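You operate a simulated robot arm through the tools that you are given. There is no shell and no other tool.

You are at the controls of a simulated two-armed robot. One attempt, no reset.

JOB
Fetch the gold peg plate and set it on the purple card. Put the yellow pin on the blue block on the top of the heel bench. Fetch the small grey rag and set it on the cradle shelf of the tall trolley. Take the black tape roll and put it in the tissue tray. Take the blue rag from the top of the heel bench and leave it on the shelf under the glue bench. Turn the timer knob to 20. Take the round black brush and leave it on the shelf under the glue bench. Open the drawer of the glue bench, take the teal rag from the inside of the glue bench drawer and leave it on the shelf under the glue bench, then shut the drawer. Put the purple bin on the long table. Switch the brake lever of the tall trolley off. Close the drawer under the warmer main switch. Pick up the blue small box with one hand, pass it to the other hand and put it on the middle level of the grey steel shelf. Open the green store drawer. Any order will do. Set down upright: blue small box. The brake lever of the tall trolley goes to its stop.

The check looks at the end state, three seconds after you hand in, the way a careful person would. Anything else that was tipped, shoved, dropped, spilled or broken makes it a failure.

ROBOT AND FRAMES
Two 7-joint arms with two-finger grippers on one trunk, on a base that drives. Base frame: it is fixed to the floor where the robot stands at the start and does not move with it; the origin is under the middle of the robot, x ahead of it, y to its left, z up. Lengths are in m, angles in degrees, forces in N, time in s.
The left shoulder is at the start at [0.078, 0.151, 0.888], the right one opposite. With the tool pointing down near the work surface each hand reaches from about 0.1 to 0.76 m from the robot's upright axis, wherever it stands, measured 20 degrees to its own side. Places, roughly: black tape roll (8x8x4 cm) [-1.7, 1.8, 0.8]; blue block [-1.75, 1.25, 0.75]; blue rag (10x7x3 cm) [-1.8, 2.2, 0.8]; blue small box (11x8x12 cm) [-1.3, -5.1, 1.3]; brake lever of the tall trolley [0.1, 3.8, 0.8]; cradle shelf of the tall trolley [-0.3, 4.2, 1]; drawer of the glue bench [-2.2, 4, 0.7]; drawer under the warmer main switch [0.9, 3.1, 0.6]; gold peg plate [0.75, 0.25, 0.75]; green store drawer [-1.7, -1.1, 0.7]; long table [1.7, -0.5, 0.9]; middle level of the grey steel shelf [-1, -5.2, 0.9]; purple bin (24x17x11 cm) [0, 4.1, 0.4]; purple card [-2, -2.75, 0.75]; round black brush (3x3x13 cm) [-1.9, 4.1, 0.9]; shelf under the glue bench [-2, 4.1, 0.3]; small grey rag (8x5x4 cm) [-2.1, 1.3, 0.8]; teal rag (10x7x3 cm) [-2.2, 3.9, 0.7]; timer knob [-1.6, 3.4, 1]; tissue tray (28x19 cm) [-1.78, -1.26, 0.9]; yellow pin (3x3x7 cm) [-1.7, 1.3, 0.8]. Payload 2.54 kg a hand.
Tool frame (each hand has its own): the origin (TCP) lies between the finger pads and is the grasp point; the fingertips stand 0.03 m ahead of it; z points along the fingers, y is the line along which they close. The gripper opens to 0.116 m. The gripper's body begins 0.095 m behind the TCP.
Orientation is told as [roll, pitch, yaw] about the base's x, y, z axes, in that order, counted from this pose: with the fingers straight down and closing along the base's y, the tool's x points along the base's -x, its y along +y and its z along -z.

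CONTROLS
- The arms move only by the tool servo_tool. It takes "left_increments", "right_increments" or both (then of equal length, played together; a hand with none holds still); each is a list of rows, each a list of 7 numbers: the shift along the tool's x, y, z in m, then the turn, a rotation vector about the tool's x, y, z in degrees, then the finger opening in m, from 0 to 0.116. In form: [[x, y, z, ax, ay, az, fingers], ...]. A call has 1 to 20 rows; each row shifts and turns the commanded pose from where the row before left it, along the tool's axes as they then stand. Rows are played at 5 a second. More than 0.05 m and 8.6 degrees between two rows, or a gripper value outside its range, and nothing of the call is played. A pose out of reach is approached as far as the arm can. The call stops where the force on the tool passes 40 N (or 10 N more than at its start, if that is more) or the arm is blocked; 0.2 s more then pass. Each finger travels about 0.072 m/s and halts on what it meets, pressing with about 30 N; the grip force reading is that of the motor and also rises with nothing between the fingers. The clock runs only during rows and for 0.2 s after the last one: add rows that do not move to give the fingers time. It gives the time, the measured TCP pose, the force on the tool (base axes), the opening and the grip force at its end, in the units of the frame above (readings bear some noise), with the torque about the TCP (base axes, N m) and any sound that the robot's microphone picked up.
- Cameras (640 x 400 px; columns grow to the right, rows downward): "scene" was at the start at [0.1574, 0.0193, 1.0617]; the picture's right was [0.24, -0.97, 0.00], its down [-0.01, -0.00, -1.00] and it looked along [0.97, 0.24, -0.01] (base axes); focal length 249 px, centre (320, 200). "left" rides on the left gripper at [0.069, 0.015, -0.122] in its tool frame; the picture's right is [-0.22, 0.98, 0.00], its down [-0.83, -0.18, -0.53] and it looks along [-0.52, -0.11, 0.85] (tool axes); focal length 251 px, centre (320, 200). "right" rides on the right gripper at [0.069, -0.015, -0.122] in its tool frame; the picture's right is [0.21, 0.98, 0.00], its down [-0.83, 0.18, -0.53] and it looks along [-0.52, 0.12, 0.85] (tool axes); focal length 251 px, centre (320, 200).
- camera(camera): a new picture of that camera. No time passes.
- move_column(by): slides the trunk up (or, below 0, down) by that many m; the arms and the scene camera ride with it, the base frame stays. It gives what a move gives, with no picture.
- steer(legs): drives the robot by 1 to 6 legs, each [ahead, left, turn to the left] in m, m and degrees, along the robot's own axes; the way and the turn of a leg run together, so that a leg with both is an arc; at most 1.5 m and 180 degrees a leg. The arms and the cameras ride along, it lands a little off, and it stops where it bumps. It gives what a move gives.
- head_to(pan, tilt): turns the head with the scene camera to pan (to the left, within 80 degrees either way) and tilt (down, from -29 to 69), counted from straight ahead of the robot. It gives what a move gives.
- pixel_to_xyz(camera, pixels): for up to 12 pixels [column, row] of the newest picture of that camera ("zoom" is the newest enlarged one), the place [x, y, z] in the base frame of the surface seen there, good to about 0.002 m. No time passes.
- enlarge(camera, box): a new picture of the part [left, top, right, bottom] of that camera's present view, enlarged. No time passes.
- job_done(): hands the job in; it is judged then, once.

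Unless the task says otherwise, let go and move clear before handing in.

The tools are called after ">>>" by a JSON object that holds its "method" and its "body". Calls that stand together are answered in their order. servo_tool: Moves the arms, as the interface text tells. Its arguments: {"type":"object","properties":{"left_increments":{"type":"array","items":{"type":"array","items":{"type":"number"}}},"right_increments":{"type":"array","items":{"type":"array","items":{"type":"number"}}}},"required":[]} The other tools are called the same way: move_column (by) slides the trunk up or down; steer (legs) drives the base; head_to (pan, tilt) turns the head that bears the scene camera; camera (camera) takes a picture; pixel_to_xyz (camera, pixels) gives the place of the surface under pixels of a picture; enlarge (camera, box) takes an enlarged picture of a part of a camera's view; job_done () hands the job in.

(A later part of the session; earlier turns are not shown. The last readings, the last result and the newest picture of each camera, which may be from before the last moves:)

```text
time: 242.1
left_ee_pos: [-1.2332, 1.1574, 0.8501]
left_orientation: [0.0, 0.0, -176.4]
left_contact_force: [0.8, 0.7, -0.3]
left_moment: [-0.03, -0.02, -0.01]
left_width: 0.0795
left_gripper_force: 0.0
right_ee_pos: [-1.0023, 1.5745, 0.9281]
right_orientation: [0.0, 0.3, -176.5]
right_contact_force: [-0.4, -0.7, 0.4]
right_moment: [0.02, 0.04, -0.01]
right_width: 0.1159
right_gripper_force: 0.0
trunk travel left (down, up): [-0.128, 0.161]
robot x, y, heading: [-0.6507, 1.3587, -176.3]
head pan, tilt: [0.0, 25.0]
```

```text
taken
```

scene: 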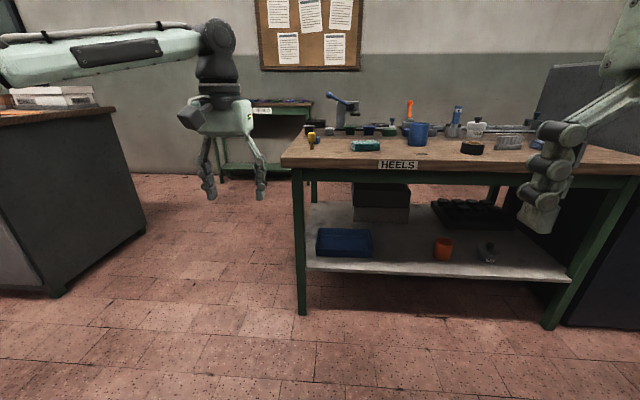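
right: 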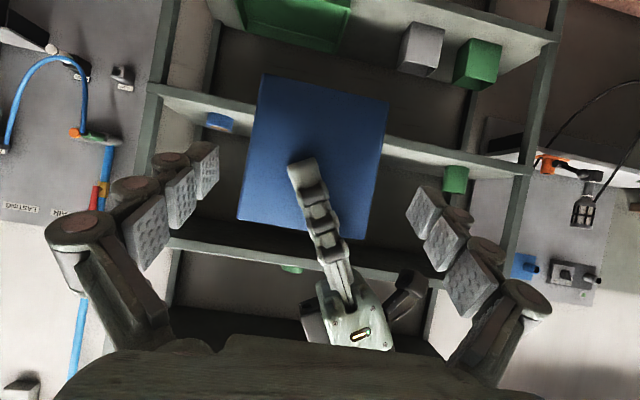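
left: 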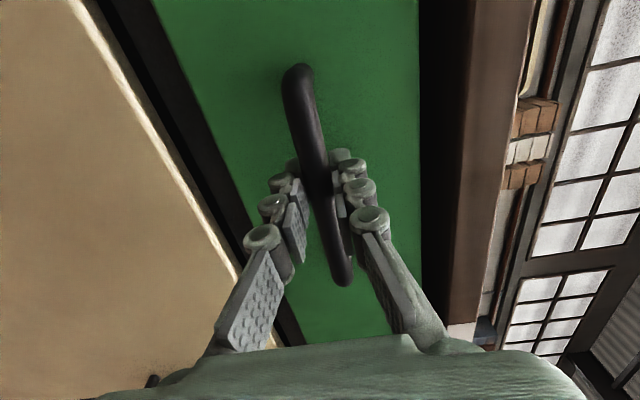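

The heel bench is ahead: pin near scene (312,140), teal block at (365,146), cup (418,133), black roll (472,147). I'll enlarge and measure.

>>> {"method": "enlarge", "body": {"camera": "scene", "box": [280, 80, 440, 180]}}

>>> {"method": "enlarge", "body": {"camera": "scene", "box": [420, 80, 580, 180]}}

>>> {"method": "pixel_to_xyz", "body": {"camera": "scene", "pixels": [[312, 140], [365, 146], [418, 133], [472, 147], [350, 163], [510, 142], [476, 130], [350, 130], [320, 255], [290, 160], [630, 165]]}}

```text
4.00 times, centred on (360, 130) of scene
```

zoom: 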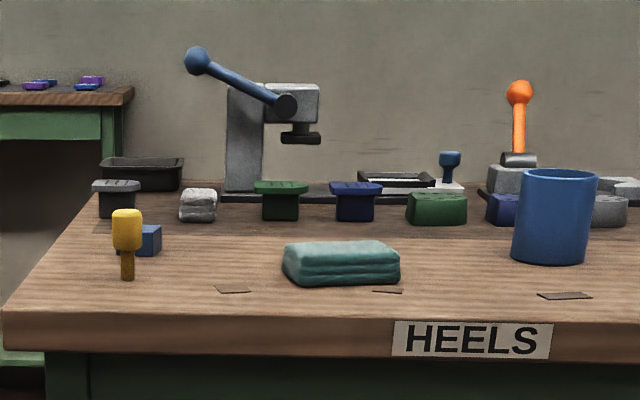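

```text
4.00 times, centred on (500, 130) of scene
```

zoom: 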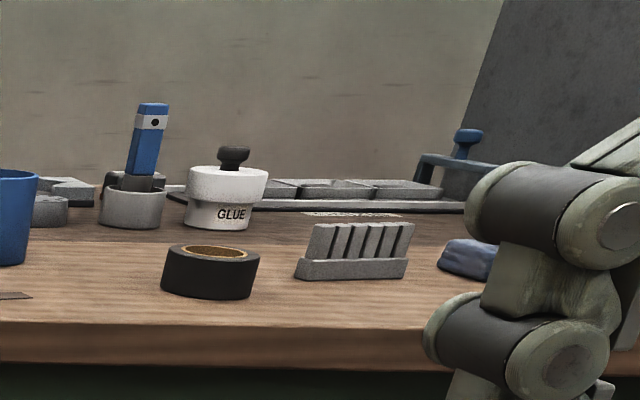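

```text
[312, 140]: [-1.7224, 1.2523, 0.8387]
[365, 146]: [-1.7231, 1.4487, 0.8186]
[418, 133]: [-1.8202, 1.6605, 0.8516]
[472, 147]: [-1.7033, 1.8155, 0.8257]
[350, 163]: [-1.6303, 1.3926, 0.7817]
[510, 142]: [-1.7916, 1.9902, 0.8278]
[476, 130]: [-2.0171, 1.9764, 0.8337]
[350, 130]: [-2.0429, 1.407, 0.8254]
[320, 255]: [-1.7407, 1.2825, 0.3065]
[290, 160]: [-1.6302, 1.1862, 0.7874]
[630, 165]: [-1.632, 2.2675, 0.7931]
```

The pin stands at (-1.722,1.252), with the small blue block just behind it; grey rag at about (-2.05,1.3), tape roll at (-1.70,1.815). I'll raise the trunk, square up and drive closer.

>>> {"method": "move_column", "body": {"by": 0.14}}

>>> {"method": "steer", "body": {"legs": [[0, 0, -3.6], [0.5, -0.02, 0]]}}

>>> {"method": "head_to", "body": {"pan": 10, "tilt": 40}}

>>> {"method": "camera", "body": {"camera": "scene"}}

>>> {"method": "camera", "body": {"camera": "left"}}

```text
time: 243.8
left_ee_pos: [-1.2327, 1.1575, 0.9907]
left_orientation: [-0.1, 0.1, -176.5]
left_contact_force: [-0.1, 0.2, 0.2]
left_moment: [-0.03, -0.01, -0.02]
left_width: 0.0799
left_gripper_force: 0.1
right_ee_pos: [-1.0027, 1.5751, 1.0681]
right_orientation: [0.1, 0.2, -176.5]
right_contact_force: [0.5, 0.5, -1.0]
right_moment: [-0.03, -0.01, 0.02]
right_width: 0.1161
right_gripper_force: 0.1
trunk travel left (down, up): [-0.268, 0.021]
robot x, y, heading: [-0.6493, 1.3587, -175.9]
head pan, tilt: [0.0, 25.0]
```

```text
time: 247.2
left_ee_pos: [-1.7621, 1.2193, 0.9906]
left_orientation: [-0.1, 0.2, 179.3]
left_contact_force: [-0.5, -0.1, -0.6]
left_moment: [-0.01, 0.01, 0.02]
left_width: 0.0802
left_gripper_force: 0.0
right_ee_pos: [-1.501, 1.618, 1.0683]
right_orientation: [0.1, 0.2, 179.3]
right_contact_force: [-0.1, 0.8, 0.2]
right_moment: [-0.02, 0.0, -0.02]
right_width: 0.1156
right_gripper_force: 0.0
trunk travel left (down, up): [-0.268, 0.021]
robot x, y, heading: [-1.1679, 1.3808, 180.0]
head pan, tilt: [0.0, 25.0]
```

```text
time: 248.0
left_ee_pos: [-1.7614, 1.2194, 0.9898]
left_orientation: [-0.1, -0.1, 179.2]
left_contact_force: [-0.4, -0.1, -0.9]
left_moment: [-0.01, 0.02, 0.01]
left_width: 0.0798
left_gripper_force: 0.2
right_ee_pos: [-1.5006, 1.6186, 1.0686]
right_orientation: [0.0, 0.2, 179.3]
right_contact_force: [-1.1, 0.2, 0.1]
right_moment: [-0.02, 0.01, -0.02]
right_width: 0.1161
right_gripper_force: 0.1
trunk travel left (down, up): [-0.268, 0.021]
robot x, y, heading: [-1.1588, 1.3788, 180.1]
head pan, tilt: [10.0, 40.0]
```

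```text
taken
```

scene: 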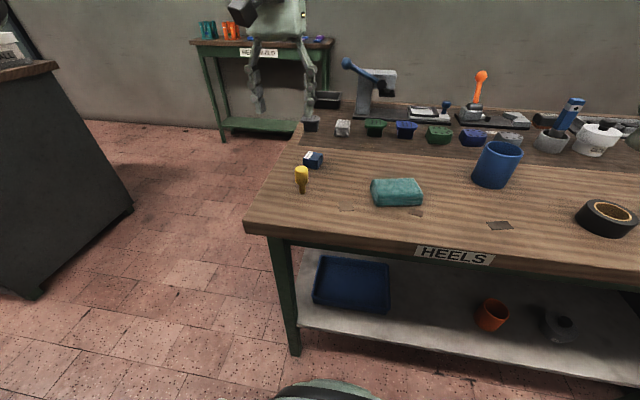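

```text
taken
```

left: 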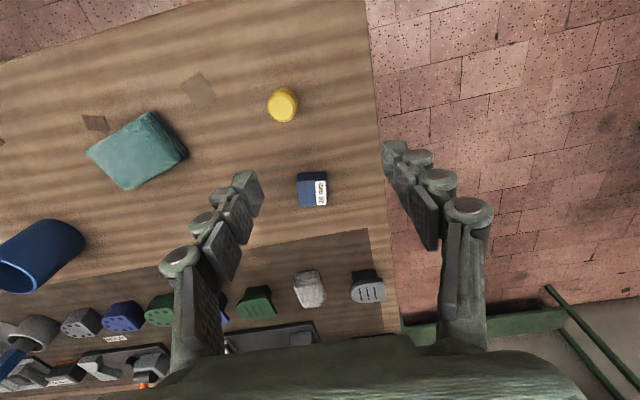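

From above I see the pin (282,105), blue block (313,188) and grey rag (308,288). I'll enlarge and measure.

>>> {"method": "enlarge", "body": {"camera": "left", "box": [240, 60, 400, 220]}}

>>> {"method": "enlarge", "body": {"camera": "scene", "box": [260, 100, 400, 220]}}

>>> {"method": "pixel_to_xyz", "body": {"camera": "left", "pixels": [[282, 103], [299, 173], [325, 171], [328, 205], [301, 206], [313, 188], [308, 280], [297, 275], [320, 275], [300, 305], [325, 303], [260, 140]]}}

```text
2.50 times, centred on (320, 140) of left
```

zoom: 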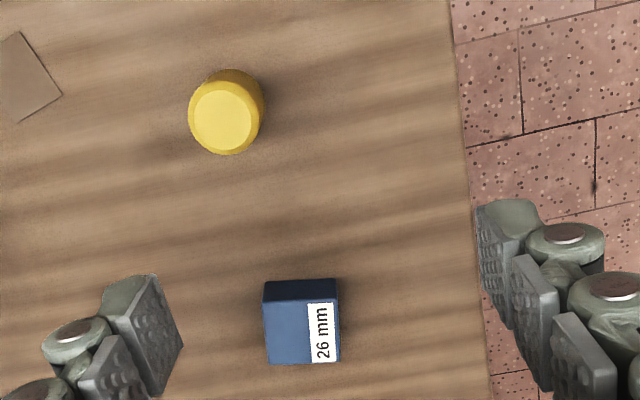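

```text
3.33 times, centred on (330, 160) of scene
```

zoom: 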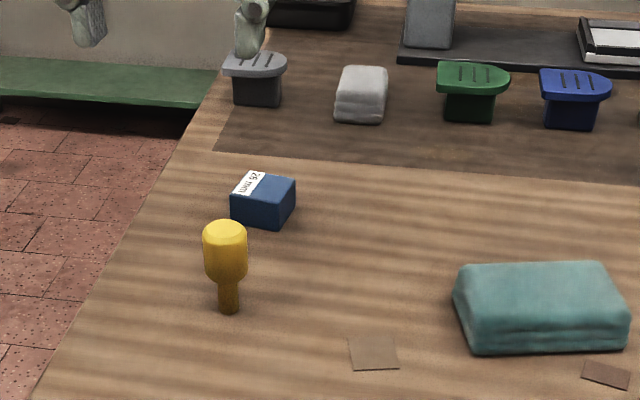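

```text
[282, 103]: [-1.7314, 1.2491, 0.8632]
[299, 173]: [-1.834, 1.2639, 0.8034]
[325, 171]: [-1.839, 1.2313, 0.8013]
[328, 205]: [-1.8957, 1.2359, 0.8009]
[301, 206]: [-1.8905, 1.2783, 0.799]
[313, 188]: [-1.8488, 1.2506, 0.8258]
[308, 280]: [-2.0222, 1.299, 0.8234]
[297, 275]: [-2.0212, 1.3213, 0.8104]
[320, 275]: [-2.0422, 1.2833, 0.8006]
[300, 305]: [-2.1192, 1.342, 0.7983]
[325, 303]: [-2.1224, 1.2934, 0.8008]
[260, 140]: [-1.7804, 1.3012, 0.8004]
```

The pin (head ⌀3 cm, top z 0.863) is at (-1.731,1.249); the block's flat top is at z 0.826, centre about (-1.849,1.251). I'll bring the left hand over the pin.

>>> {"method": "servo_tool", "body": {"left_increments": [[0.016, -0.015, 0.03, 0, 0, 0.8, 0.07], [0.015, -0.0146, 0.03, 0, 0, 0, 0.07], [0, 0, 0.02, 0, 0, 0, 0.07], [0, 0, 0, 0, 0, 0, 0.07]]}}

>>> {"method": "camera", "body": {"camera": "left"}}

>>> {"method": "camera", "body": {"camera": "scene"}}

```text
time: 249.0
left_ee_pos: [-1.7281, 1.2471, 0.9115]
left_orientation: [-0.1, 0.0, 178.6]
left_contact_force: [0.5, 0.2, 0.7]
left_moment: [-0.02, -0.03, 0.0]
left_width: 0.0696
left_gripper_force: 0.0
right_ee_pos: [-1.4997, 1.6182, 1.0689]
right_orientation: [0.1, 0.2, 179.3]
right_contact_force: [-0.3, -0.3, -0.3]
right_moment: [-0.03, 0.0, -0.03]
right_width: 0.1159
right_gripper_force: 0.0
trunk travel left (down, up): [-0.268, 0.021]
robot x, y, heading: [-1.1655, 1.3782, 179.9]
head pan, tilt: [10.0, 40.0]
```

```text
taken
```

left: 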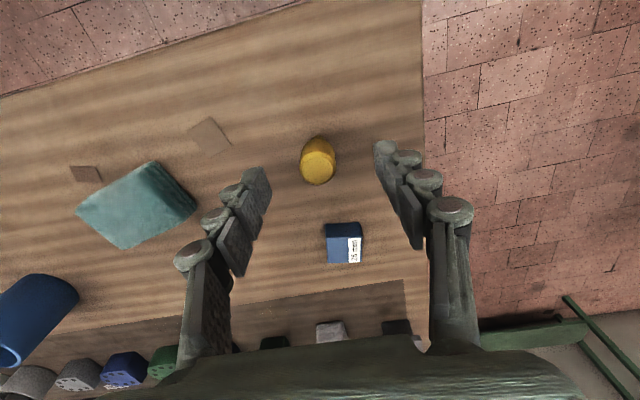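

```text
taken
```

scene: 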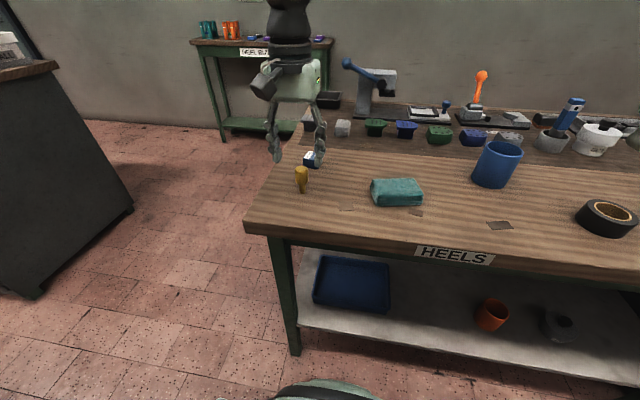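

>>> {"method": "enlarge", "body": {"camera": "left", "box": [260, 110, 400, 290]}}

>>> {"method": "pixel_to_xyz", "body": {"camera": "left", "pixels": [[320, 165], [310, 165], [328, 165], [318, 178], [330, 240], [356, 240], [330, 258], [357, 260], [343, 250], [326, 230], [358, 228]]}}

```text
2.22 times, centred on (330, 200) of left
```

zoom: 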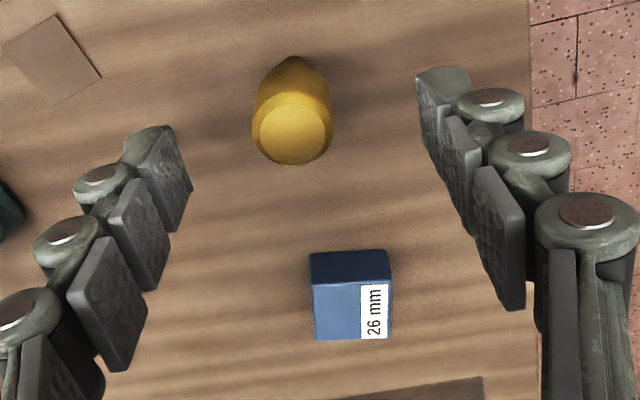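

```text
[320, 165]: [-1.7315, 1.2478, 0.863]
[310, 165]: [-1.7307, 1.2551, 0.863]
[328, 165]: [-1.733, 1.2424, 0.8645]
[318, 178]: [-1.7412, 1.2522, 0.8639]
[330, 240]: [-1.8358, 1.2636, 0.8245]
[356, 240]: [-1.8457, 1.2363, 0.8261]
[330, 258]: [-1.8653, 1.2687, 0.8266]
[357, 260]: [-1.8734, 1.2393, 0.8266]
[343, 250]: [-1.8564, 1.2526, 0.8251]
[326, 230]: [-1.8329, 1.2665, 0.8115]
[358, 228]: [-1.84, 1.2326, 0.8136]
```

Pin centre is (-1.732,1.249); block top centre (-1.857,1.252). I'll descend on the pin and close on its head.

>>> {"method": "servo_tool", "body": {"left_increments": [[-0.0045, -0.002, 0.02, 0, 0, -1.4, 0.06], [0, 0, 0.02, 0, 0, 0, 0.055], [0, 0, 0.0235, 0, 0, 0, 0.055], [0, 0, 0, 0, 0, 0, 0.055], [0, 0, 0, 0, 0, 0, 0.035], [0, 0, 0, 0, 0, 0, 0.02], [0, 0, 0, 0, 0, 0, 0.02], [0, 0, 0, 0, 0, 0, 0.02]]}}

>>> {"method": "camera", "body": {"camera": "left"}}

>>> {"method": "enlarge", "body": {"camera": "scene", "box": [240, 110, 380, 230]}}

```text
time: 250.8
left_ee_pos: [-1.7334, 1.249, 0.847]
left_orientation: [-0.2, 0.0, 179.8]
left_contact_force: [-0.4, 0.5, 0.1]
left_moment: [0.0, -0.02, 0.0]
left_width: 0.0249
left_gripper_force: 29.7
right_ee_pos: [-1.5, 1.6182, 1.0687]
right_orientation: [0.0, 0.1, 179.3]
right_contact_force: [0.8, 0.3, -0.2]
right_moment: [0.01, -0.02, 0.03]
right_width: 0.1161
right_gripper_force: 0.1
trunk travel left (down, up): [-0.268, 0.021]
robot x, y, heading: [-1.1685, 1.3762, 179.7]
head pan, tilt: [10.0, 40.0]
```

```text
taken
```

left: 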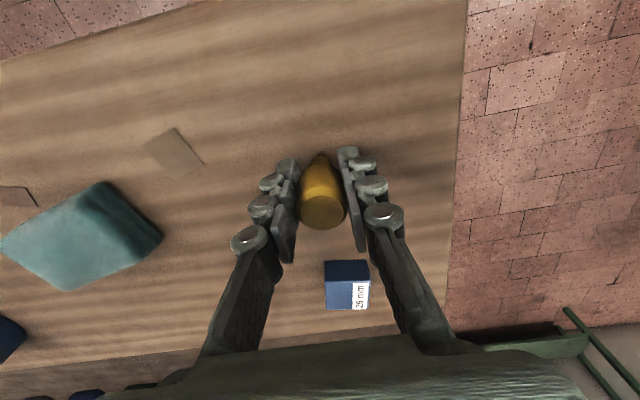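

```text
3.33 times, centred on (310, 170) of scene
```

zoom: 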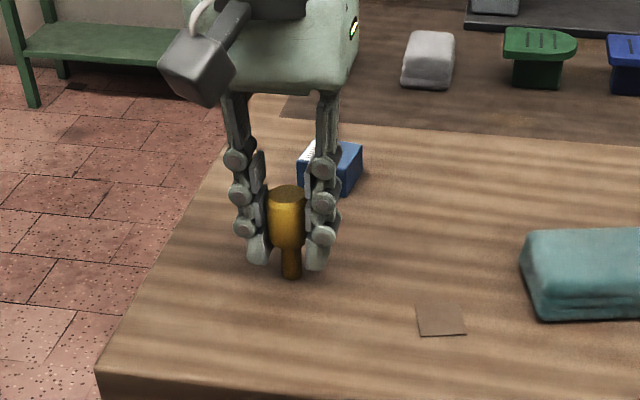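

Pin gripped (0.025 m). I'll lift 6 cm and move it over the block.

>>> {"method": "servo_tool", "body": {"left_increments": [[0, 0, -0.03, 0, 0, 0, 0.02], [0, 0, -0.03, 0, 0, 0, 0.02], [-0.042, -0.001, 0, 0, 0, 0, 0.02], [-0.042, -0.001, 0, 0, 0, 0, 0.02], [-0.0396, -0.001, 0, 0, 0, 0, 0.02], [0, 0, 0.015, 0, 0, 0, 0.02], [0, 0, 0, 0, 0, 0, 0.02]]}}

>>> {"method": "camera", "body": {"camera": "left"}}

>>> {"method": "enlarge", "body": {"camera": "scene", "box": [240, 80, 380, 200]}}

```text
time: 252.4
left_ee_pos: [-1.7916, 1.1959, 0.894]
left_orientation: [0.0, 0.1, 179.8]
left_contact_force: [-0.1, 0.3, -1.1]
left_moment: [-0.01, -0.01, 0.01]
left_width: 0.0252
left_gripper_force: 30.2
left hand out of reach, approached as far as the arm can: row 3, 4, 5
right_ee_pos: [-1.5004, 1.6175, 1.0689]
right_orientation: [0.1, 0.1, 179.3]
right_contact_force: [-0.4, 0.2, 0.4]
right_moment: [0.0, 0.02, 0.02]
right_width: 0.1158
right_gripper_force: 0.1
trunk travel left (down, up): [-0.268, 0.021]
robot x, y, heading: [-1.1639, 1.3831, 179.8]
head pan, tilt: [10.0, 40.0]
```

```text
taken
```

left: 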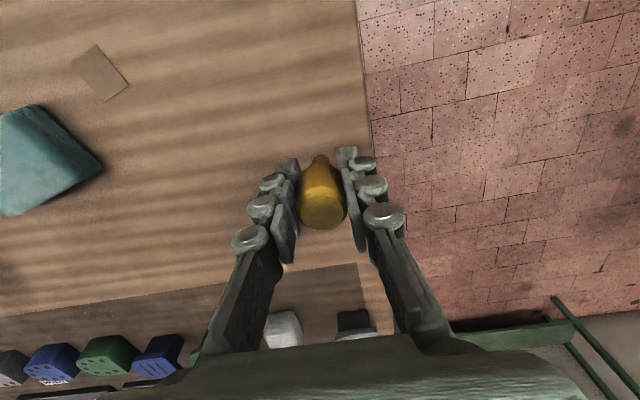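

```text
3.33 times, centred on (310, 140) of scene
```

zoom: 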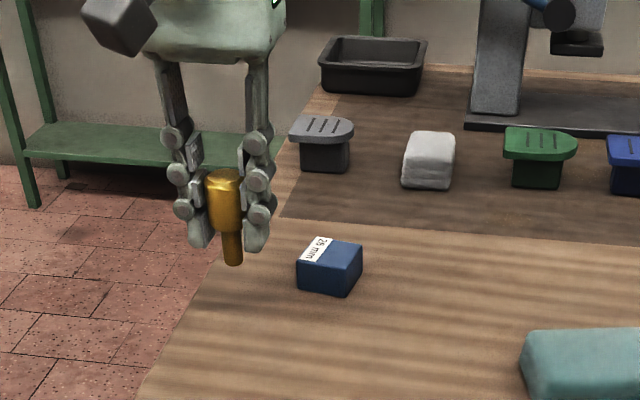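

Out of reach from here. I'll lift slightly and drive 8 cm closer.

>>> {"method": "servo_tool", "body": {"left_increments": [[0.03, -0.02, -0.03, 0, 0, 0, 0.02]]}}

>>> {"method": "steer", "body": {"legs": [[0.085, 0, 0]]}}

```text
time: 252.8
left_ee_pos: [-1.7627, 1.2141, 0.9229]
left_orientation: [0.1, 0.0, 179.8]
left_contact_force: [0.8, -0.4, 0.3]
left_moment: [0.0, 0.06, 0.0]
left_width: 0.0249
left_gripper_force: 30.0
right_ee_pos: [-1.4993, 1.6193, 1.0704]
right_orientation: [0.0, 0.2, 179.3]
right_contact_force: [0.0, 0.5, -0.5]
right_moment: [-0.01, 0.07, -0.01]
right_width: 0.1159
right_gripper_force: 0.0
trunk travel left (down, up): [-0.268, 0.021]
robot x, y, heading: [-1.1636, 1.3821, 179.8]
head pan, tilt: [10.0, 40.0]
```

```text
time: 253.9
left_ee_pos: [-1.847, 1.2147, 0.9231]
left_orientation: [-0.2, 0.1, 179.9]
left_contact_force: [0.1, 0.3, -0.3]
left_moment: [-0.02, -0.03, 0.0]
left_width: 0.0249
left_gripper_force: 29.7
right_ee_pos: [-1.5841, 1.6185, 1.0684]
right_orientation: [0.0, 0.3, 179.3]
right_contact_force: [-0.1, -0.4, -0.7]
right_moment: [0.03, -0.03, 0.02]
right_width: 0.1161
right_gripper_force: 0.0
trunk travel left (down, up): [-0.268, 0.021]
robot x, y, heading: [-1.2524, 1.3764, 180.1]
head pan, tilt: [10.0, 40.0]
```

>>> {"method": "servo_tool", "body": {"left_increments": [[-0.005, -0.019, 0, 0, 0, 0, 0.02], [-0.005, -0.0183, 0, 0, 0, 0, 0.02], [0, 0, 0.02, 0, 0, 0, 0.02], [0, 0, 0.015, 0, 0, 0, 0.02], [0, 0, 0, 0, 0, 0, 0.02]]}}

>>> {"method": "camera", "body": {"camera": "left"}}

>>> {"method": "enlarge", "body": {"camera": "scene", "box": [240, 110, 380, 230]}}

```text
time: 255.1
left_ee_pos: [-1.8397, 1.2358, 0.8886]
left_orientation: [-0.2, 0.0, 179.9]
left_contact_force: [-0.4, -0.9, 0.8]
left_moment: [-0.01, 0.01, 0.03]
left_width: 0.025
left_gripper_force: 29.4
left hand out of reach, approached as far as the arm can: row 1, 2
right_ee_pos: [-1.5836, 1.6182, 1.0693]
right_orientation: [-0.1, 0.1, 179.3]
right_contact_force: [-0.3, -0.2, -0.1]
right_moment: [0.0, -0.01, -0.02]
right_width: 0.116
right_gripper_force: 0.2
trunk travel left (down, up): [-0.268, 0.021]
robot x, y, heading: [-1.2518, 1.3772, 180.3]
head pan, tilt: [10.0, 40.0]
```

```text
taken
```

left: 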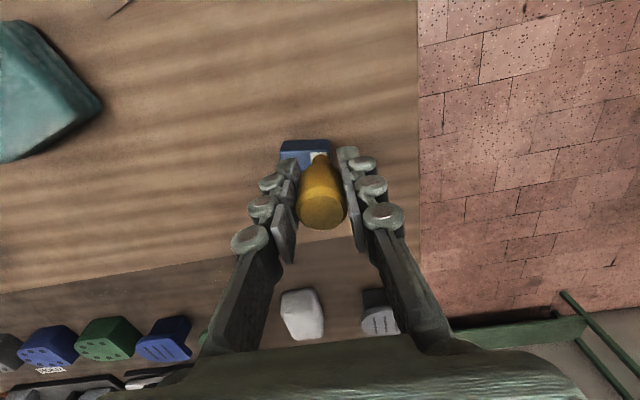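

```text
3.33 times, centred on (310, 170) of scene
```

zoom: 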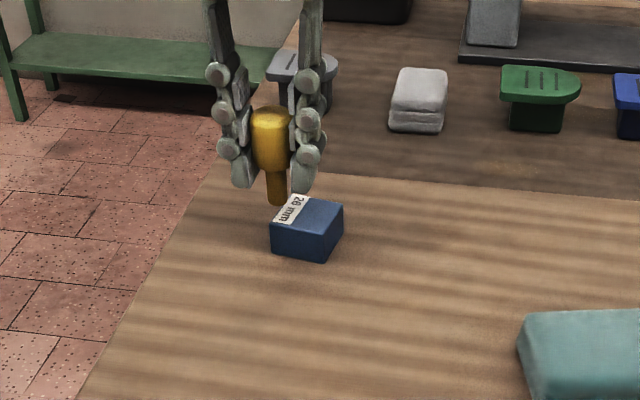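

The arm prefers targets further to its left, so I'll lift a bit and shift the base 6 cm to the right.

>>> {"method": "servo_tool", "body": {"left_increments": [[0, 0, -0.025, 0, 0, 0, 0.02]]}}

>>> {"method": "steer", "body": {"legs": [[0.0, -0.07, 0]]}}

```text
time: 255.5
left_ee_pos: [-1.8395, 1.2375, 0.9129]
left_orientation: [-0.2, 0.0, 179.9]
left_contact_force: [0.2, -0.1, -0.6]
left_moment: [0.01, 0.01, 0.01]
left_width: 0.0254
left_gripper_force: 30.2
right_ee_pos: [-1.584, 1.6181, 1.0685]
right_orientation: [0.0, 0.2, 179.4]
right_contact_force: [0.5, 0.1, 0.4]
right_moment: [-0.01, 0.02, 0.03]
right_width: 0.1161
right_gripper_force: 0.1
trunk travel left (down, up): [-0.268, 0.021]
robot x, y, heading: [-1.2498, 1.3791, 179.9]
head pan, tilt: [10.0, 40.0]
```

```text
time: 256.8
left_ee_pos: [-1.842, 1.309, 0.9126]
left_orientation: [-0.2, 0.0, 179.7]
left_contact_force: [0.6, 0.3, -0.9]
left_moment: [-0.02, 0.01, 0.0]
left_width: 0.0248
left_gripper_force: 30.1
right_ee_pos: [-1.5828, 1.6904, 1.0697]
right_orientation: [0.0, 0.2, 179.3]
right_contact_force: [0.3, 0.1, 0.4]
right_moment: [-0.01, 0.01, -0.01]
right_width: 0.1158
right_gripper_force: 0.2
trunk travel left (down, up): [-0.268, 0.021]
robot x, y, heading: [-1.2452, 1.4458, 179.6]
head pan, tilt: [10.0, 40.0]
```

>>> {"method": "servo_tool", "body": {"left_increments": [[-0.005, 0.02, 0, 0, 0, 0, 0.02], [-0.005, 0.02, 0, 0, 0, 0, 0.02], [-0.005, 0.017, 0, 0, 0, 0, 0.02], [0, 0, 0.02, 0, 0, 0, 0.02], [0, 0, 0, 0, 0, 0, 0.02]]}}

>>> {"method": "camera", "body": {"camera": "left"}}

>>> {"method": "enlarge", "body": {"camera": "scene", "box": [220, 110, 360, 230]}}

```text
time: 258.0
left_ee_pos: [-1.8564, 1.2535, 0.8929]
left_orientation: [-0.2, -0.1, 179.8]
left_contact_force: [0.2, -0.2, -0.3]
left_moment: [-0.01, -0.01, 0.01]
left_width: 0.025
left_gripper_force: 29.8
right_ee_pos: [-1.5815, 1.6901, 1.0693]
right_orientation: [0.0, 0.2, 179.2]
right_contact_force: [0.0, 0.7, -0.1]
right_moment: [0.02, -0.01, 0.01]
right_width: 0.1159
right_gripper_force: 0.0
trunk travel left (down, up): [-0.268, 0.021]
robot x, y, heading: [-1.2491, 1.4494, 179.8]
head pan, tilt: [10.0, 40.0]
```

```text
taken
```

left: 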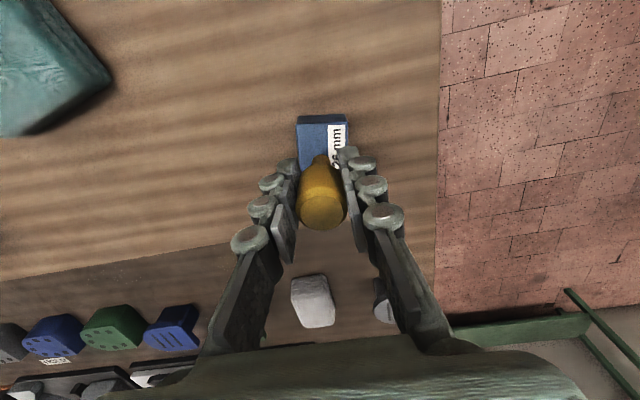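

```text
3.33 times, centred on (290, 170) of scene
```

zoom: 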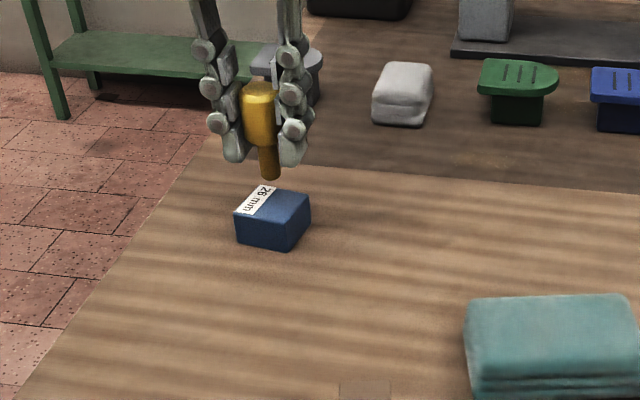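

>>> {"method": "pixel_to_xyz", "body": {"camera": "zoom", "pixels": [[240, 212], [263, 188], [306, 195], [280, 220], [272, 205], [270, 175], [265, 165]]}}

>>> {"method": "pixel_to_xyz", "body": {"camera": "left", "pixels": [[300, 128], [345, 125], [318, 140], [315, 160], [320, 210]]}}

```text
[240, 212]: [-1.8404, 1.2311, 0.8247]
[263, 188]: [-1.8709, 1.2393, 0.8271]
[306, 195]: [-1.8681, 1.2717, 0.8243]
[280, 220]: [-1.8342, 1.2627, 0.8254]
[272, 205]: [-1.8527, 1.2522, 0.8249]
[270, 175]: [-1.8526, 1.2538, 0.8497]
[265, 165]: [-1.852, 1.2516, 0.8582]
```

```text
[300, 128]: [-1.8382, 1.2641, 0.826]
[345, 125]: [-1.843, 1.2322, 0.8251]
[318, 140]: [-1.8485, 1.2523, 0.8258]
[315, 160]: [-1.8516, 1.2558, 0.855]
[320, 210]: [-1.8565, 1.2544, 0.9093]
```

The shaft is over the block, nearly central. I'll correct 3 mm and lower slowly to contact.

>>> {"method": "servo_tool", "body": {"left_increments": [[0.003, 0.002, 0.008, 0, 0, 0, 0.02], [0, 0, 0.006, 0, 0, 0, 0.02], [0, 0, 0.003, 0, 0, 0, 0.02], [0, 0, 0.002, 0, 0, 0, 0.02], [0, 0, 0, 0, 0, 0, 0.02]]}}

>>> {"method": "enlarge", "body": {"camera": "scene", "box": [220, 110, 360, 230]}}

```text
time: 259.2
left_ee_pos: [-1.8528, 1.2499, 0.8751]
left_orientation: [-0.2, -0.1, 179.6]
left_contact_force: [-0.5, -0.2, -1.0]
left_moment: [-0.04, -0.01, 0.0]
left_width: 0.0251
left_gripper_force: 30.3
right_ee_pos: [-1.5829, 1.6905, 1.069]
right_orientation: [0.0, 0.2, 179.2]
right_contact_force: [0.5, -0.7, -0.2]
right_moment: [0.04, -0.01, 0.0]
right_width: 0.1158
right_gripper_force: 0.0
trunk travel left (down, up): [-0.268, 0.021]
robot x, y, heading: [-1.2439, 1.4496, 179.8]
head pan, tilt: [10.0, 40.0]
```

```text
3.33 times, centred on (290, 170) of scene
```

zoom: 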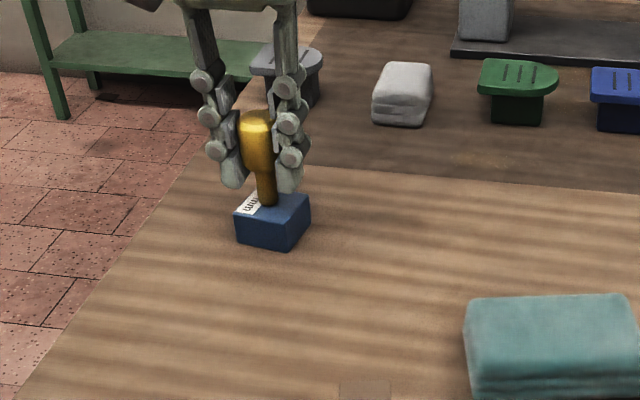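

>>> {"method": "servo_tool", "body": {"left_increments": [[0, 0, 0.001, 0, 0, 0, 0.02], [0, 0, 0.001, 0, 0, 0, 0.02], [0, 0, 0.001, 0, 0, 0, 0.02], [0, 0, 0, 0, 0, 0, 0.02]]}}

```text
time: 260.2
left_ee_pos: [-1.8524, 1.2507, 0.8725]
left_orientation: [-0.3, -0.2, 179.8]
left_contact_force: [-1.0, -2.5, 10.4]
left_moment: [-0.07, 0.1, 0.0]
left_width: 0.025
left_gripper_force: 30.2
right_ee_pos: [-1.582, 1.6909, 1.0689]
right_orientation: [-0.1, 0.0, 179.2]
right_contact_force: [-0.2, 0.4, 0.0]
right_moment: [-0.02, -0.03, 0.02]
right_width: 0.1159
right_gripper_force: 0.1
trunk travel left (down, up): [-0.268, 0.021]
robot x, y, heading: [-1.2485, 1.4478, 179.4]
head pan, tilt: [10.0, 40.0]
```

Contact (10 N). I'll ease off 1 mm, open, and rise straight up.

>>> {"method": "servo_tool", "body": {"left_increments": [[0, 0, -0.001, 0, 0, 0, 0.022], [0, 0, 0, 0, 0, 0, 0.03], [0, 0, 0, 0, 0, 0, 0.045], [0, 0, 0, 0, 0, 0, 0.06], [0, 0, 0, 0, 0, 0, 0.06], [0, 0, -0.03, 0, 0, 0, 0.06], [0, 0, -0.04, 0, 0, 0, 0.06], [0, 0, -0.02, 0, 0, 0, 0.06]]}}

>>> {"method": "camera", "body": {"camera": "left"}}

>>> {"method": "enlarge", "body": {"camera": "scene", "box": [220, 110, 360, 230]}}

```text
time: 262.0
left_ee_pos: [-1.8535, 1.2477, 0.9625]
left_orientation: [-0.1, -0.1, 179.8]
left_contact_force: [0.4, -0.5, -0.9]
left_moment: [0.04, -0.02, -0.01]
left_width: 0.0597
left_gripper_force: 0.0
right_ee_pos: [-1.5817, 1.6901, 1.069]
right_orientation: [0.0, 0.3, 179.2]
right_contact_force: [0.2, -0.3, 1.6]
right_moment: [-0.03, -0.02, 0.0]
right_width: 0.1163
right_gripper_force: 0.1
trunk travel left (down, up): [-0.268, 0.021]
robot x, y, heading: [-1.2485, 1.4483, 179.9]
head pan, tilt: [10.0, 40.0]
```

```text
taken
```

left: 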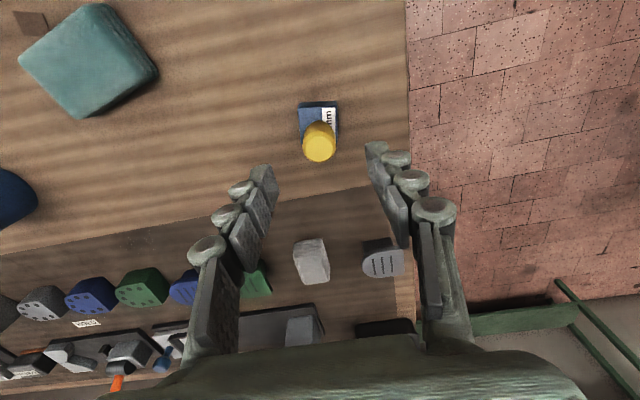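

```text
3.33 times, centred on (290, 170) of scene
```

zoom: 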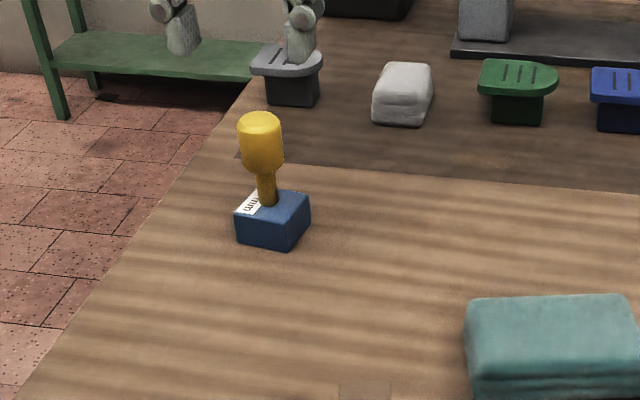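

The pin stands on the blue block. Next I'll take the black tape roll with the right hand: retract the left hand and shift the base to the right.

>>> {"method": "servo_tool", "body": {"left_increments": [[0, 0, -0.03, 0, 0, 0, 0.06], [0.045, 0, 0, 0, 0, 0, 0.06], [0.045, 0, 0, 0, 0, 0, 0.06], [0.045, 0, 0, 0, 0, 0, 0.06], [0.045, 0, 0, 0, 0, 0, 0.06]]}}

>>> {"method": "steer", "body": {"legs": [[-0.03, -0.17, 0]]}}

>>> {"method": "head_to", "body": {"pan": -20, "tilt": 40}}

>>> {"method": "camera", "body": {"camera": "scene"}}

>>> {"method": "camera", "body": {"camera": "right"}}

```text
time: 263.2
left_ee_pos: [-1.6699, 1.2487, 0.9893]
left_orientation: [-0.2, -0.3, 179.8]
left_contact_force: [0.0, -0.2, 0.0]
left_moment: [-0.01, 0.02, 0.0]
left_width: 0.0601
left_gripper_force: 0.1
right_ee_pos: [-1.5823, 1.6899, 1.069]
right_orientation: [-0.1, 0.2, 179.1]
right_contact_force: [-0.1, -0.5, 0.1]
right_moment: [0.02, -0.01, -0.02]
right_width: 0.1159
right_gripper_force: 0.1
trunk travel left (down, up): [-0.268, 0.021]
robot x, y, heading: [-1.2501, 1.448, 179.9]
head pan, tilt: [10.0, 40.0]
```

```text
time: 265.5
left_ee_pos: [-1.6416, 1.4235, 0.9889]
left_orientation: [-0.2, -0.2, 179.5]
left_contact_force: [-0.4, 0.1, -0.9]
left_moment: [0.0, 0.0, -0.02]
left_width: 0.0599
left_gripper_force: 0.1
right_ee_pos: [-1.5518, 1.8631, 1.0698]
right_orientation: [0.0, 0.1, 179.1]
right_contact_force: [0.1, -0.5, 0.0]
right_moment: [0.0, 0.0, 0.0]
right_width: 0.1161
right_gripper_force: 0.1
trunk travel left (down, up): [-0.268, 0.021]
robot x, y, heading: [-1.2176, 1.6212, 179.6]
head pan, tilt: [10.0, 40.0]
```

```text
time: 266.5
left_ee_pos: [-1.6401, 1.4229, 0.9886]
left_orientation: [-0.1, -0.1, 179.6]
left_contact_force: [1.4, 0.8, 0.0]
left_moment: [0.0, -0.01, -0.02]
left_width: 0.06
left_gripper_force: 0.1
right_ee_pos: [-1.5519, 1.8619, 1.069]
right_orientation: [-0.1, 0.1, 179.2]
right_contact_force: [0.7, 0.8, 1.1]
right_moment: [0.05, 0.0, -0.04]
right_width: 0.1162
right_gripper_force: 0.0
trunk travel left (down, up): [-0.268, 0.021]
robot x, y, heading: [-1.2154, 1.6241, 179.6]
head pan, tilt: [-20.0, 40.0]
```

```text
taken
```

scene: 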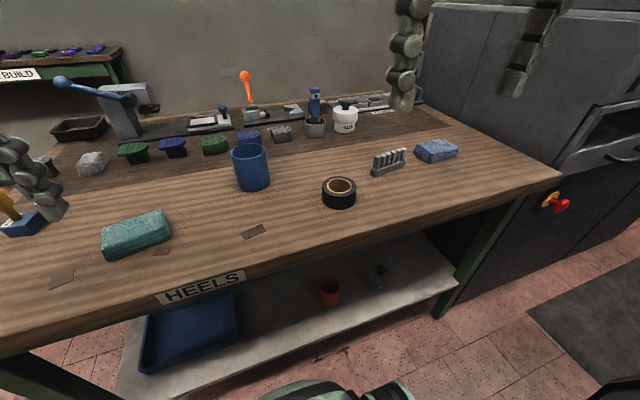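

```text
taken
```

right: 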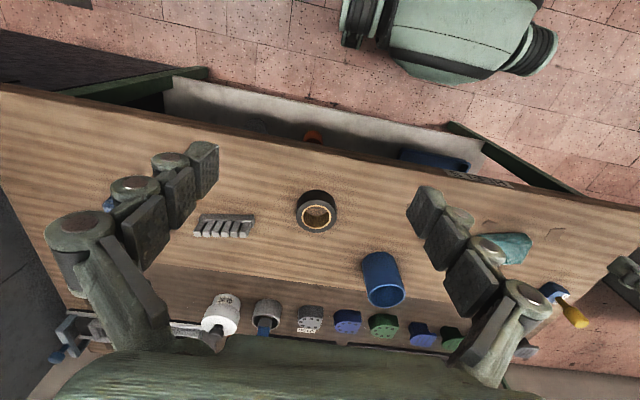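

The tape roll is at right-camera (316,211). I'll measure its rim.

>>> {"method": "enlarge", "body": {"camera": "right", "box": [260, 160, 380, 250]}}

>>> {"method": "pixel_to_xyz", "body": {"camera": "right", "pixels": [[301, 215], [332, 215], [317, 202], [317, 229], [316, 215], [380, 260], [388, 290], [230, 220], [316, 195]]}}

>>> {"method": "pixel_to_xyz", "body": {"camera": "scene", "pixels": [[338, 180], [328, 190], [352, 188], [340, 205], [435, 150], [388, 160], [250, 150], [250, 180], [90, 163]]}}

```text
4.44 times, centred on (320, 205) of right
```

zoom: 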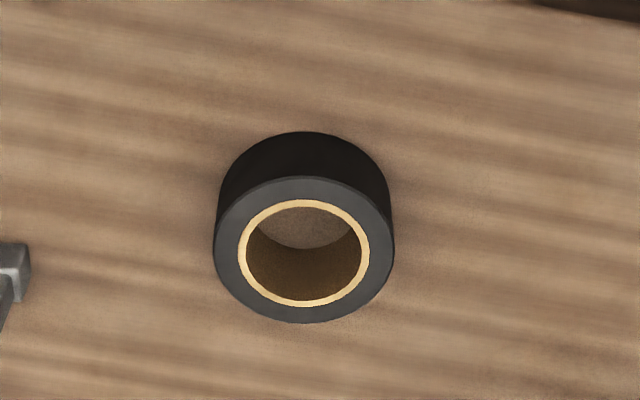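

```text
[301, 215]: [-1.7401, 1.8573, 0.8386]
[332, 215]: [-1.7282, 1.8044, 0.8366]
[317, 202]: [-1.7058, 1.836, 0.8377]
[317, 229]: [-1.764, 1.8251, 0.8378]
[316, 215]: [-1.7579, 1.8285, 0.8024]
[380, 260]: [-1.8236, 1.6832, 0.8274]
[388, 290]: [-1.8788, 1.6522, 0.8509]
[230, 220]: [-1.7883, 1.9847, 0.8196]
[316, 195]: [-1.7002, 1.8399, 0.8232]
```

```text
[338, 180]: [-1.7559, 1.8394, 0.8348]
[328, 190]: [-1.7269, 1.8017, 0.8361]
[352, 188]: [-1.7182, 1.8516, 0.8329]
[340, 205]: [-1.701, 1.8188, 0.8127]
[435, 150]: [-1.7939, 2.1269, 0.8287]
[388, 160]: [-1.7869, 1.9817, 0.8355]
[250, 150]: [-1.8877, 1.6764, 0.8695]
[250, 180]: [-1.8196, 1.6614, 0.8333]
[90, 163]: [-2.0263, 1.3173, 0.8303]
```

The roll is centred at (-1.735,1.831), ⌀0.07, top z 0.838. I'll bring the right hand above it.

>>> {"method": "servo_tool", "body": {"right_increments": [[-0.04, 0.008, 0.02, 0, 0, -0.8, 0.116], [-0.04, 0.008, 0.02, 0, 0, 0, 0.1], [-0.04, 0.008, 0.02, 0, 0, 0, 0.1], [-0.04, 0.007, 0.02, 0, 0, 0, 0.1], [-0.023, 0, 0.03, 0, 0, 0, 0.1], [0, 0, 0.04, 0, 0, 0, 0.1], [0, 0, 0, 0, 0, 0, 0.1]]}}

>>> {"method": "camera", "body": {"camera": "right"}}

>>> {"method": "camera", "body": {"camera": "scene"}}

```text
time: 268.1
left_ee_pos: [-1.6409, 1.4236, 0.9883]
left_orientation: [-0.1, -0.1, 179.5]
left_contact_force: [0.0, 0.4, 0.4]
left_moment: [0.02, 0.0, -0.01]
left_width: 0.0602
left_gripper_force: 0.0
right_ee_pos: [-1.7338, 1.8333, 0.9201]
right_orientation: [-0.1, 0.2, 180.0]
right_contact_force: [0.0, 0.2, -0.2]
right_moment: [-0.04, 0.02, -0.02]
right_width: 0.0999
right_gripper_force: 0.1
trunk travel left (down, up): [-0.268, 0.021]
robot x, y, heading: [-1.2137, 1.6222, 179.8]
head pan, tilt: [-20.0, 40.0]
```

```text
taken
```

right: 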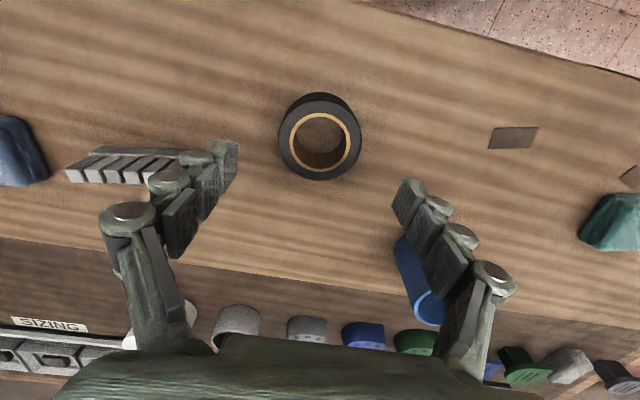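

```text
taken
```

scene: 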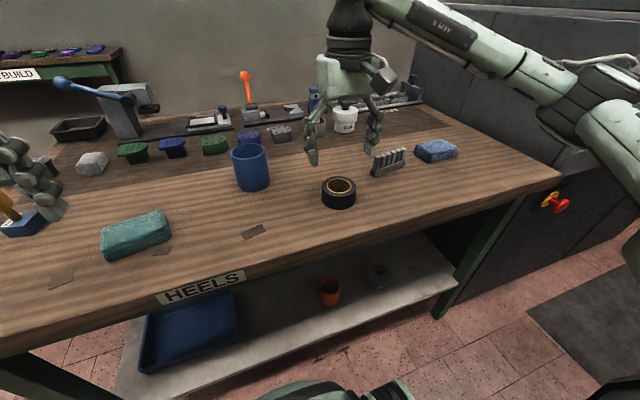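

>>> {"method": "pixel_to_xyz", "body": {"camera": "right", "pixels": [[285, 145], [354, 140], [318, 108], [322, 174]]}}

```text
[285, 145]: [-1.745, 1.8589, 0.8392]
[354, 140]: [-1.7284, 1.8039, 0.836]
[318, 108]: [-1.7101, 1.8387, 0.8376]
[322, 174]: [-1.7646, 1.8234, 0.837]
```

Nearly centred. I'll correct 3 mm, descend and close.

>>> {"method": "servo_tool", "body": {"right_increments": [[-0.003, 0.002, 0.03, 0, 0, 0, 0.1], [0, 0, 0.03, 0, 0, 0, 0.1], [0, 0, 0.024, 0, 0, 0, 0.1], [0, 0, 0, 0, 0, 0, 0.1], [0, 0, 0, 0, 0, 0, 0.08], [0, 0, 0, 0, 0, 0, 0.06], [0, 0, 0, 0, 0, 0, 0.055], [0, 0, 0, 0, 0, 0, 0.055]]}}

>>> {"method": "camera", "body": {"camera": "right"}}

```text
time: 269.9
left_ee_pos: [-1.6404, 1.4241, 0.9888]
left_orientation: [-0.2, -0.1, 179.5]
left_contact_force: [0.4, 0.3, -0.6]
left_moment: [-0.01, 0.0, -0.01]
left_width: 0.0601
left_gripper_force: 0.1
right_ee_pos: [-1.7391, 1.832, 0.8321]
right_orientation: [-0.1, 0.2, 179.9]
right_contact_force: [0.1, -0.4, 1.7]
right_moment: [-0.04, 0.07, 0.0]
right_width: 0.0691
right_gripper_force: 30.1
trunk travel left (down, up): [-0.268, 0.021]
robot x, y, heading: [-1.2157, 1.619, 179.8]
head pan, tilt: [-20.0, 40.0]
```

```text
taken
```

right: 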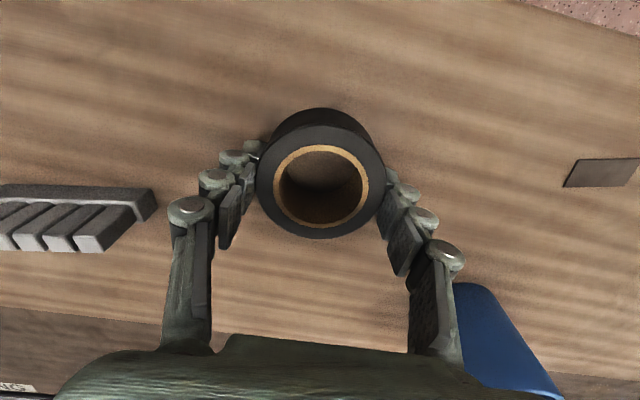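

Tape roll gripped (0.069 m). I'll lift it, retract, and drive around to the south end of the heel bench to reach the grey rag.

>>> {"method": "servo_tool", "body": {"right_increments": [[0, 0, -0.04, 0, 0, 0, 0.055], [0, 0, -0.045, 0, 0, 0, 0.055], [0.02, 0, -0.04, 0, 0, 0, 0.055], [0.045, 0, 0, 0, 0, 0, 0.055], [0.045, 0, 0, 0, 0, 0, 0.055], [0.045, 0, 0, 0, 0, 0, 0.055]]}}

>>> {"method": "steer", "body": {"legs": [[-0.4, 0, 0], [0, 1.02, 0], [0, 0, -90]]}}

>>> {"method": "head_to", "body": {"pan": 50, "tilt": 25}}

>>> {"method": "camera", "body": {"camera": "scene"}}

```text
time: 271.3
left_ee_pos: [-1.639, 1.4224, 0.9898]
left_orientation: [-0.2, -0.1, 179.7]
left_contact_force: [-0.4, -0.4, 0.4]
left_moment: [0.01, -0.03, -0.01]
left_width: 0.0598
left_gripper_force: 0.0
right_ee_pos: [-1.5831, 1.8304, 0.9633]
right_orientation: [-0.1, 0.2, 179.9]
right_contact_force: [-0.8, 0.3, 0.4]
right_moment: [0.0, 0.01, -0.01]
right_width: 0.0691
right_gripper_force: 30.1
trunk travel left (down, up): [-0.268, 0.021]
robot x, y, heading: [-1.2159, 1.6212, 179.8]
head pan, tilt: [-20.0, 40.0]
```

```text
time: 287.4
left_ee_pos: [-1.009, 1.044, 0.9886]
left_orientation: [-0.2, -0.2, 87.0]
left_contact_force: [-0.2, -0.1, -0.1]
left_moment: [0.0, 0.0, 0.0]
left_width: 0.06
left_gripper_force: 0.1
right_ee_pos: [-0.6069, 0.9694, 0.9619]
right_orientation: [0.0, 0.2, 87.3]
right_contact_force: [0.4, 0.5, -0.7]
right_moment: [0.0, -0.01, -0.02]
right_width: 0.0689
right_gripper_force: 30.0
trunk travel left (down, up): [-0.268, 0.021]
robot x, y, heading: [-0.8321, 0.6132, 86.7]
head pan, tilt: [-20.0, 40.0]
```

```text
time: 288.8
left_ee_pos: [-1.0102, 1.0442, 0.9882]
left_orientation: [-0.1, -0.1, 87.1]
left_contact_force: [-0.2, -0.4, -1.0]
left_moment: [0.0, 0.02, 0.04]
left_width: 0.0603
left_gripper_force: 0.0
right_ee_pos: [-0.6071, 0.9695, 0.9614]
right_orientation: [-0.1, 0.2, 87.3]
right_contact_force: [-0.3, 0.1, 0.2]
right_moment: [0.03, -0.03, 0.0]
right_width: 0.0693
right_gripper_force: 30.4
trunk travel left (down, up): [-0.268, 0.021]
robot x, y, heading: [-0.8285, 0.6099, 86.9]
head pan, tilt: [50.0, 25.0]
```

```text
taken
```

scene: 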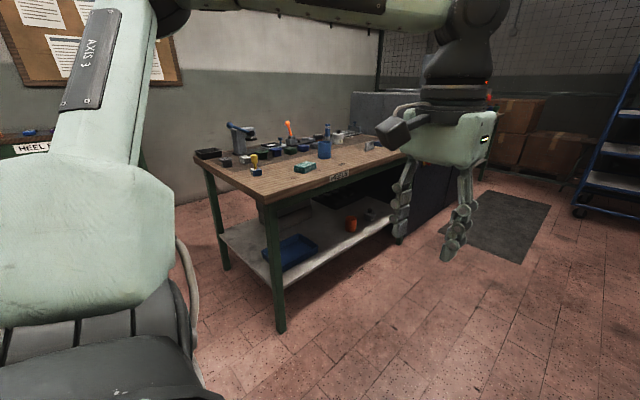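

The pin still stands on its block, and the floor south of the bench is clear. I'll square up and slide left to about (-1.83, 0.66).

>>> {"method": "steer", "body": {"legs": [[0, 0, 3], [0, 1.0, 0], [0.05, 0, 0]]}}

>>> {"method": "head_to", "body": {"pan": 15, "tilt": 35}}

>>> {"method": "camera", "body": {"camera": "scene"}}

>>> {"method": "camera", "body": {"camera": "left"}}

```text
time: 299.7
left_ee_pos: [-2.0298, 1.0979, 0.9883]
left_orientation: [-0.2, -0.1, 89.0]
left_contact_force: [-0.4, 1.3, 0.3]
left_moment: [-0.03, 0.0, 0.02]
left_width: 0.0602
left_gripper_force: 0.0
right_ee_pos: [-1.6237, 1.037, 0.9632]
right_orientation: [0.0, 0.3, 89.3]
right_contact_force: [0.0, 0.4, -1.3]
right_moment: [-0.07, -0.02, -0.02]
right_width: 0.0686
right_gripper_force: 29.6
trunk travel left (down, up): [-0.268, 0.021]
robot x, y, heading: [-1.8384, 0.6724, 89.2]
head pan, tilt: [50.0, 25.0]
```

```text
time: 300.7
left_ee_pos: [-2.0303, 1.0961, 0.9893]
left_orientation: [-0.2, 0.0, 89.0]
left_contact_force: [0.5, 0.6, -0.6]
left_moment: [0.01, 0.0, 0.0]
left_width: 0.06
left_gripper_force: 0.0
right_ee_pos: [-1.6243, 1.035, 0.9632]
right_orientation: [0.0, 0.2, 89.3]
right_contact_force: [-0.2, -0.2, -0.7]
right_moment: [0.02, -0.03, 0.02]
right_width: 0.069
right_gripper_force: 29.8
trunk travel left (down, up): [-0.268, 0.021]
robot x, y, heading: [-1.8372, 0.67, 89.0]
head pan, tilt: [15.0, 35.0]
```

```text
taken
```

scene: 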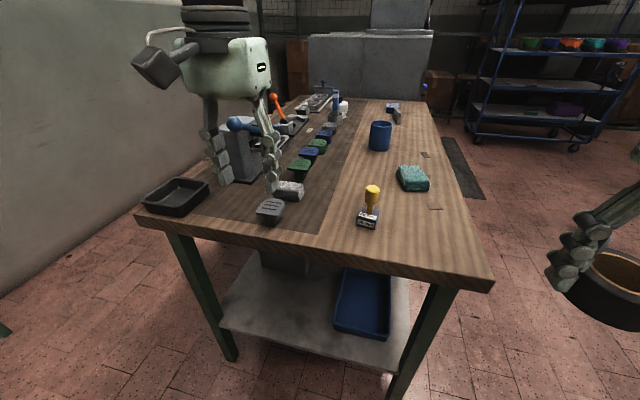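

```text
taken
```

left: 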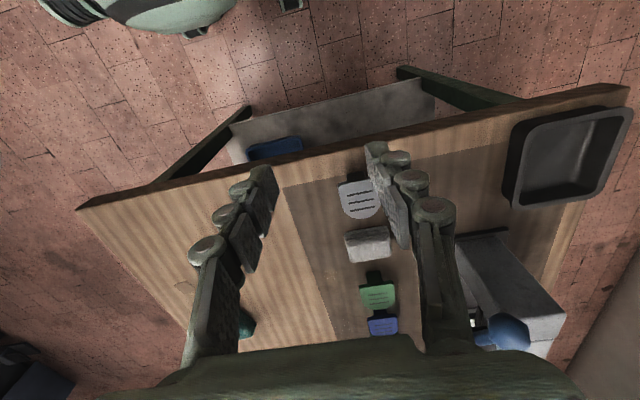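

>>> {"method": "enlarge", "body": {"camera": "left", "box": [320, 170, 420, 280]}}

>>> {"method": "pixel_to_xyz", "body": {"camera": "left", "pixels": [[347, 238], [388, 232], [349, 260], [391, 255], [368, 245], [360, 200], [376, 285], [330, 245], [345, 250]]}}

>>> {"method": "enlarge", "body": {"camera": "scene", "box": [220, 150, 380, 250]}}

```text
3.64 times, centred on (370, 225) of left
```

zoom: 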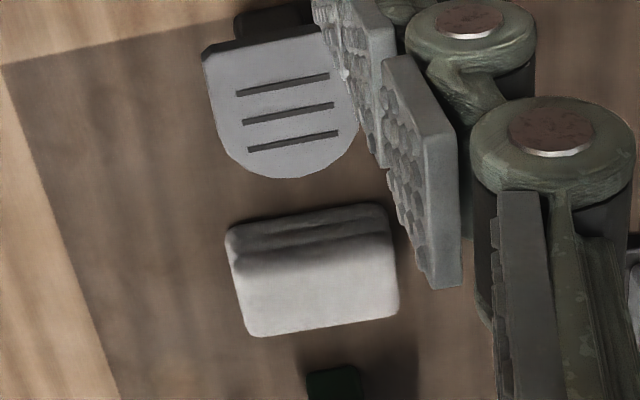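

```text
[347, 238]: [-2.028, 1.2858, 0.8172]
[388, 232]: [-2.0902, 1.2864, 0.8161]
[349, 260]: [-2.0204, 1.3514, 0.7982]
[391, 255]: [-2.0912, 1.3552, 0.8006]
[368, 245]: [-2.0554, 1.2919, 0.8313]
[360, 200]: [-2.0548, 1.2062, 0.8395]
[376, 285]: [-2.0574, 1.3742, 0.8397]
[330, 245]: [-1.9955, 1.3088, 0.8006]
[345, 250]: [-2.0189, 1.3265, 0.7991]
```

```text
4.00 times, centred on (300, 200) of scene
```

zoom: 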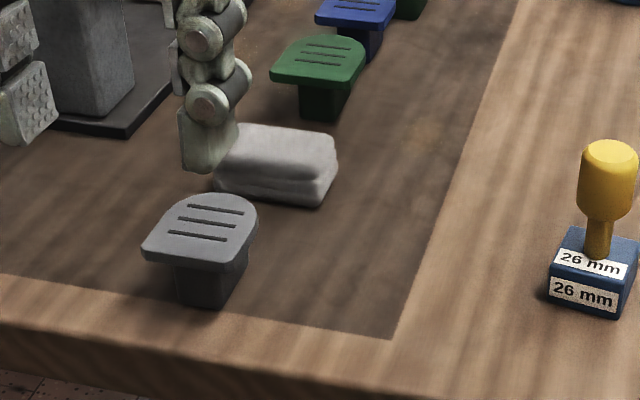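

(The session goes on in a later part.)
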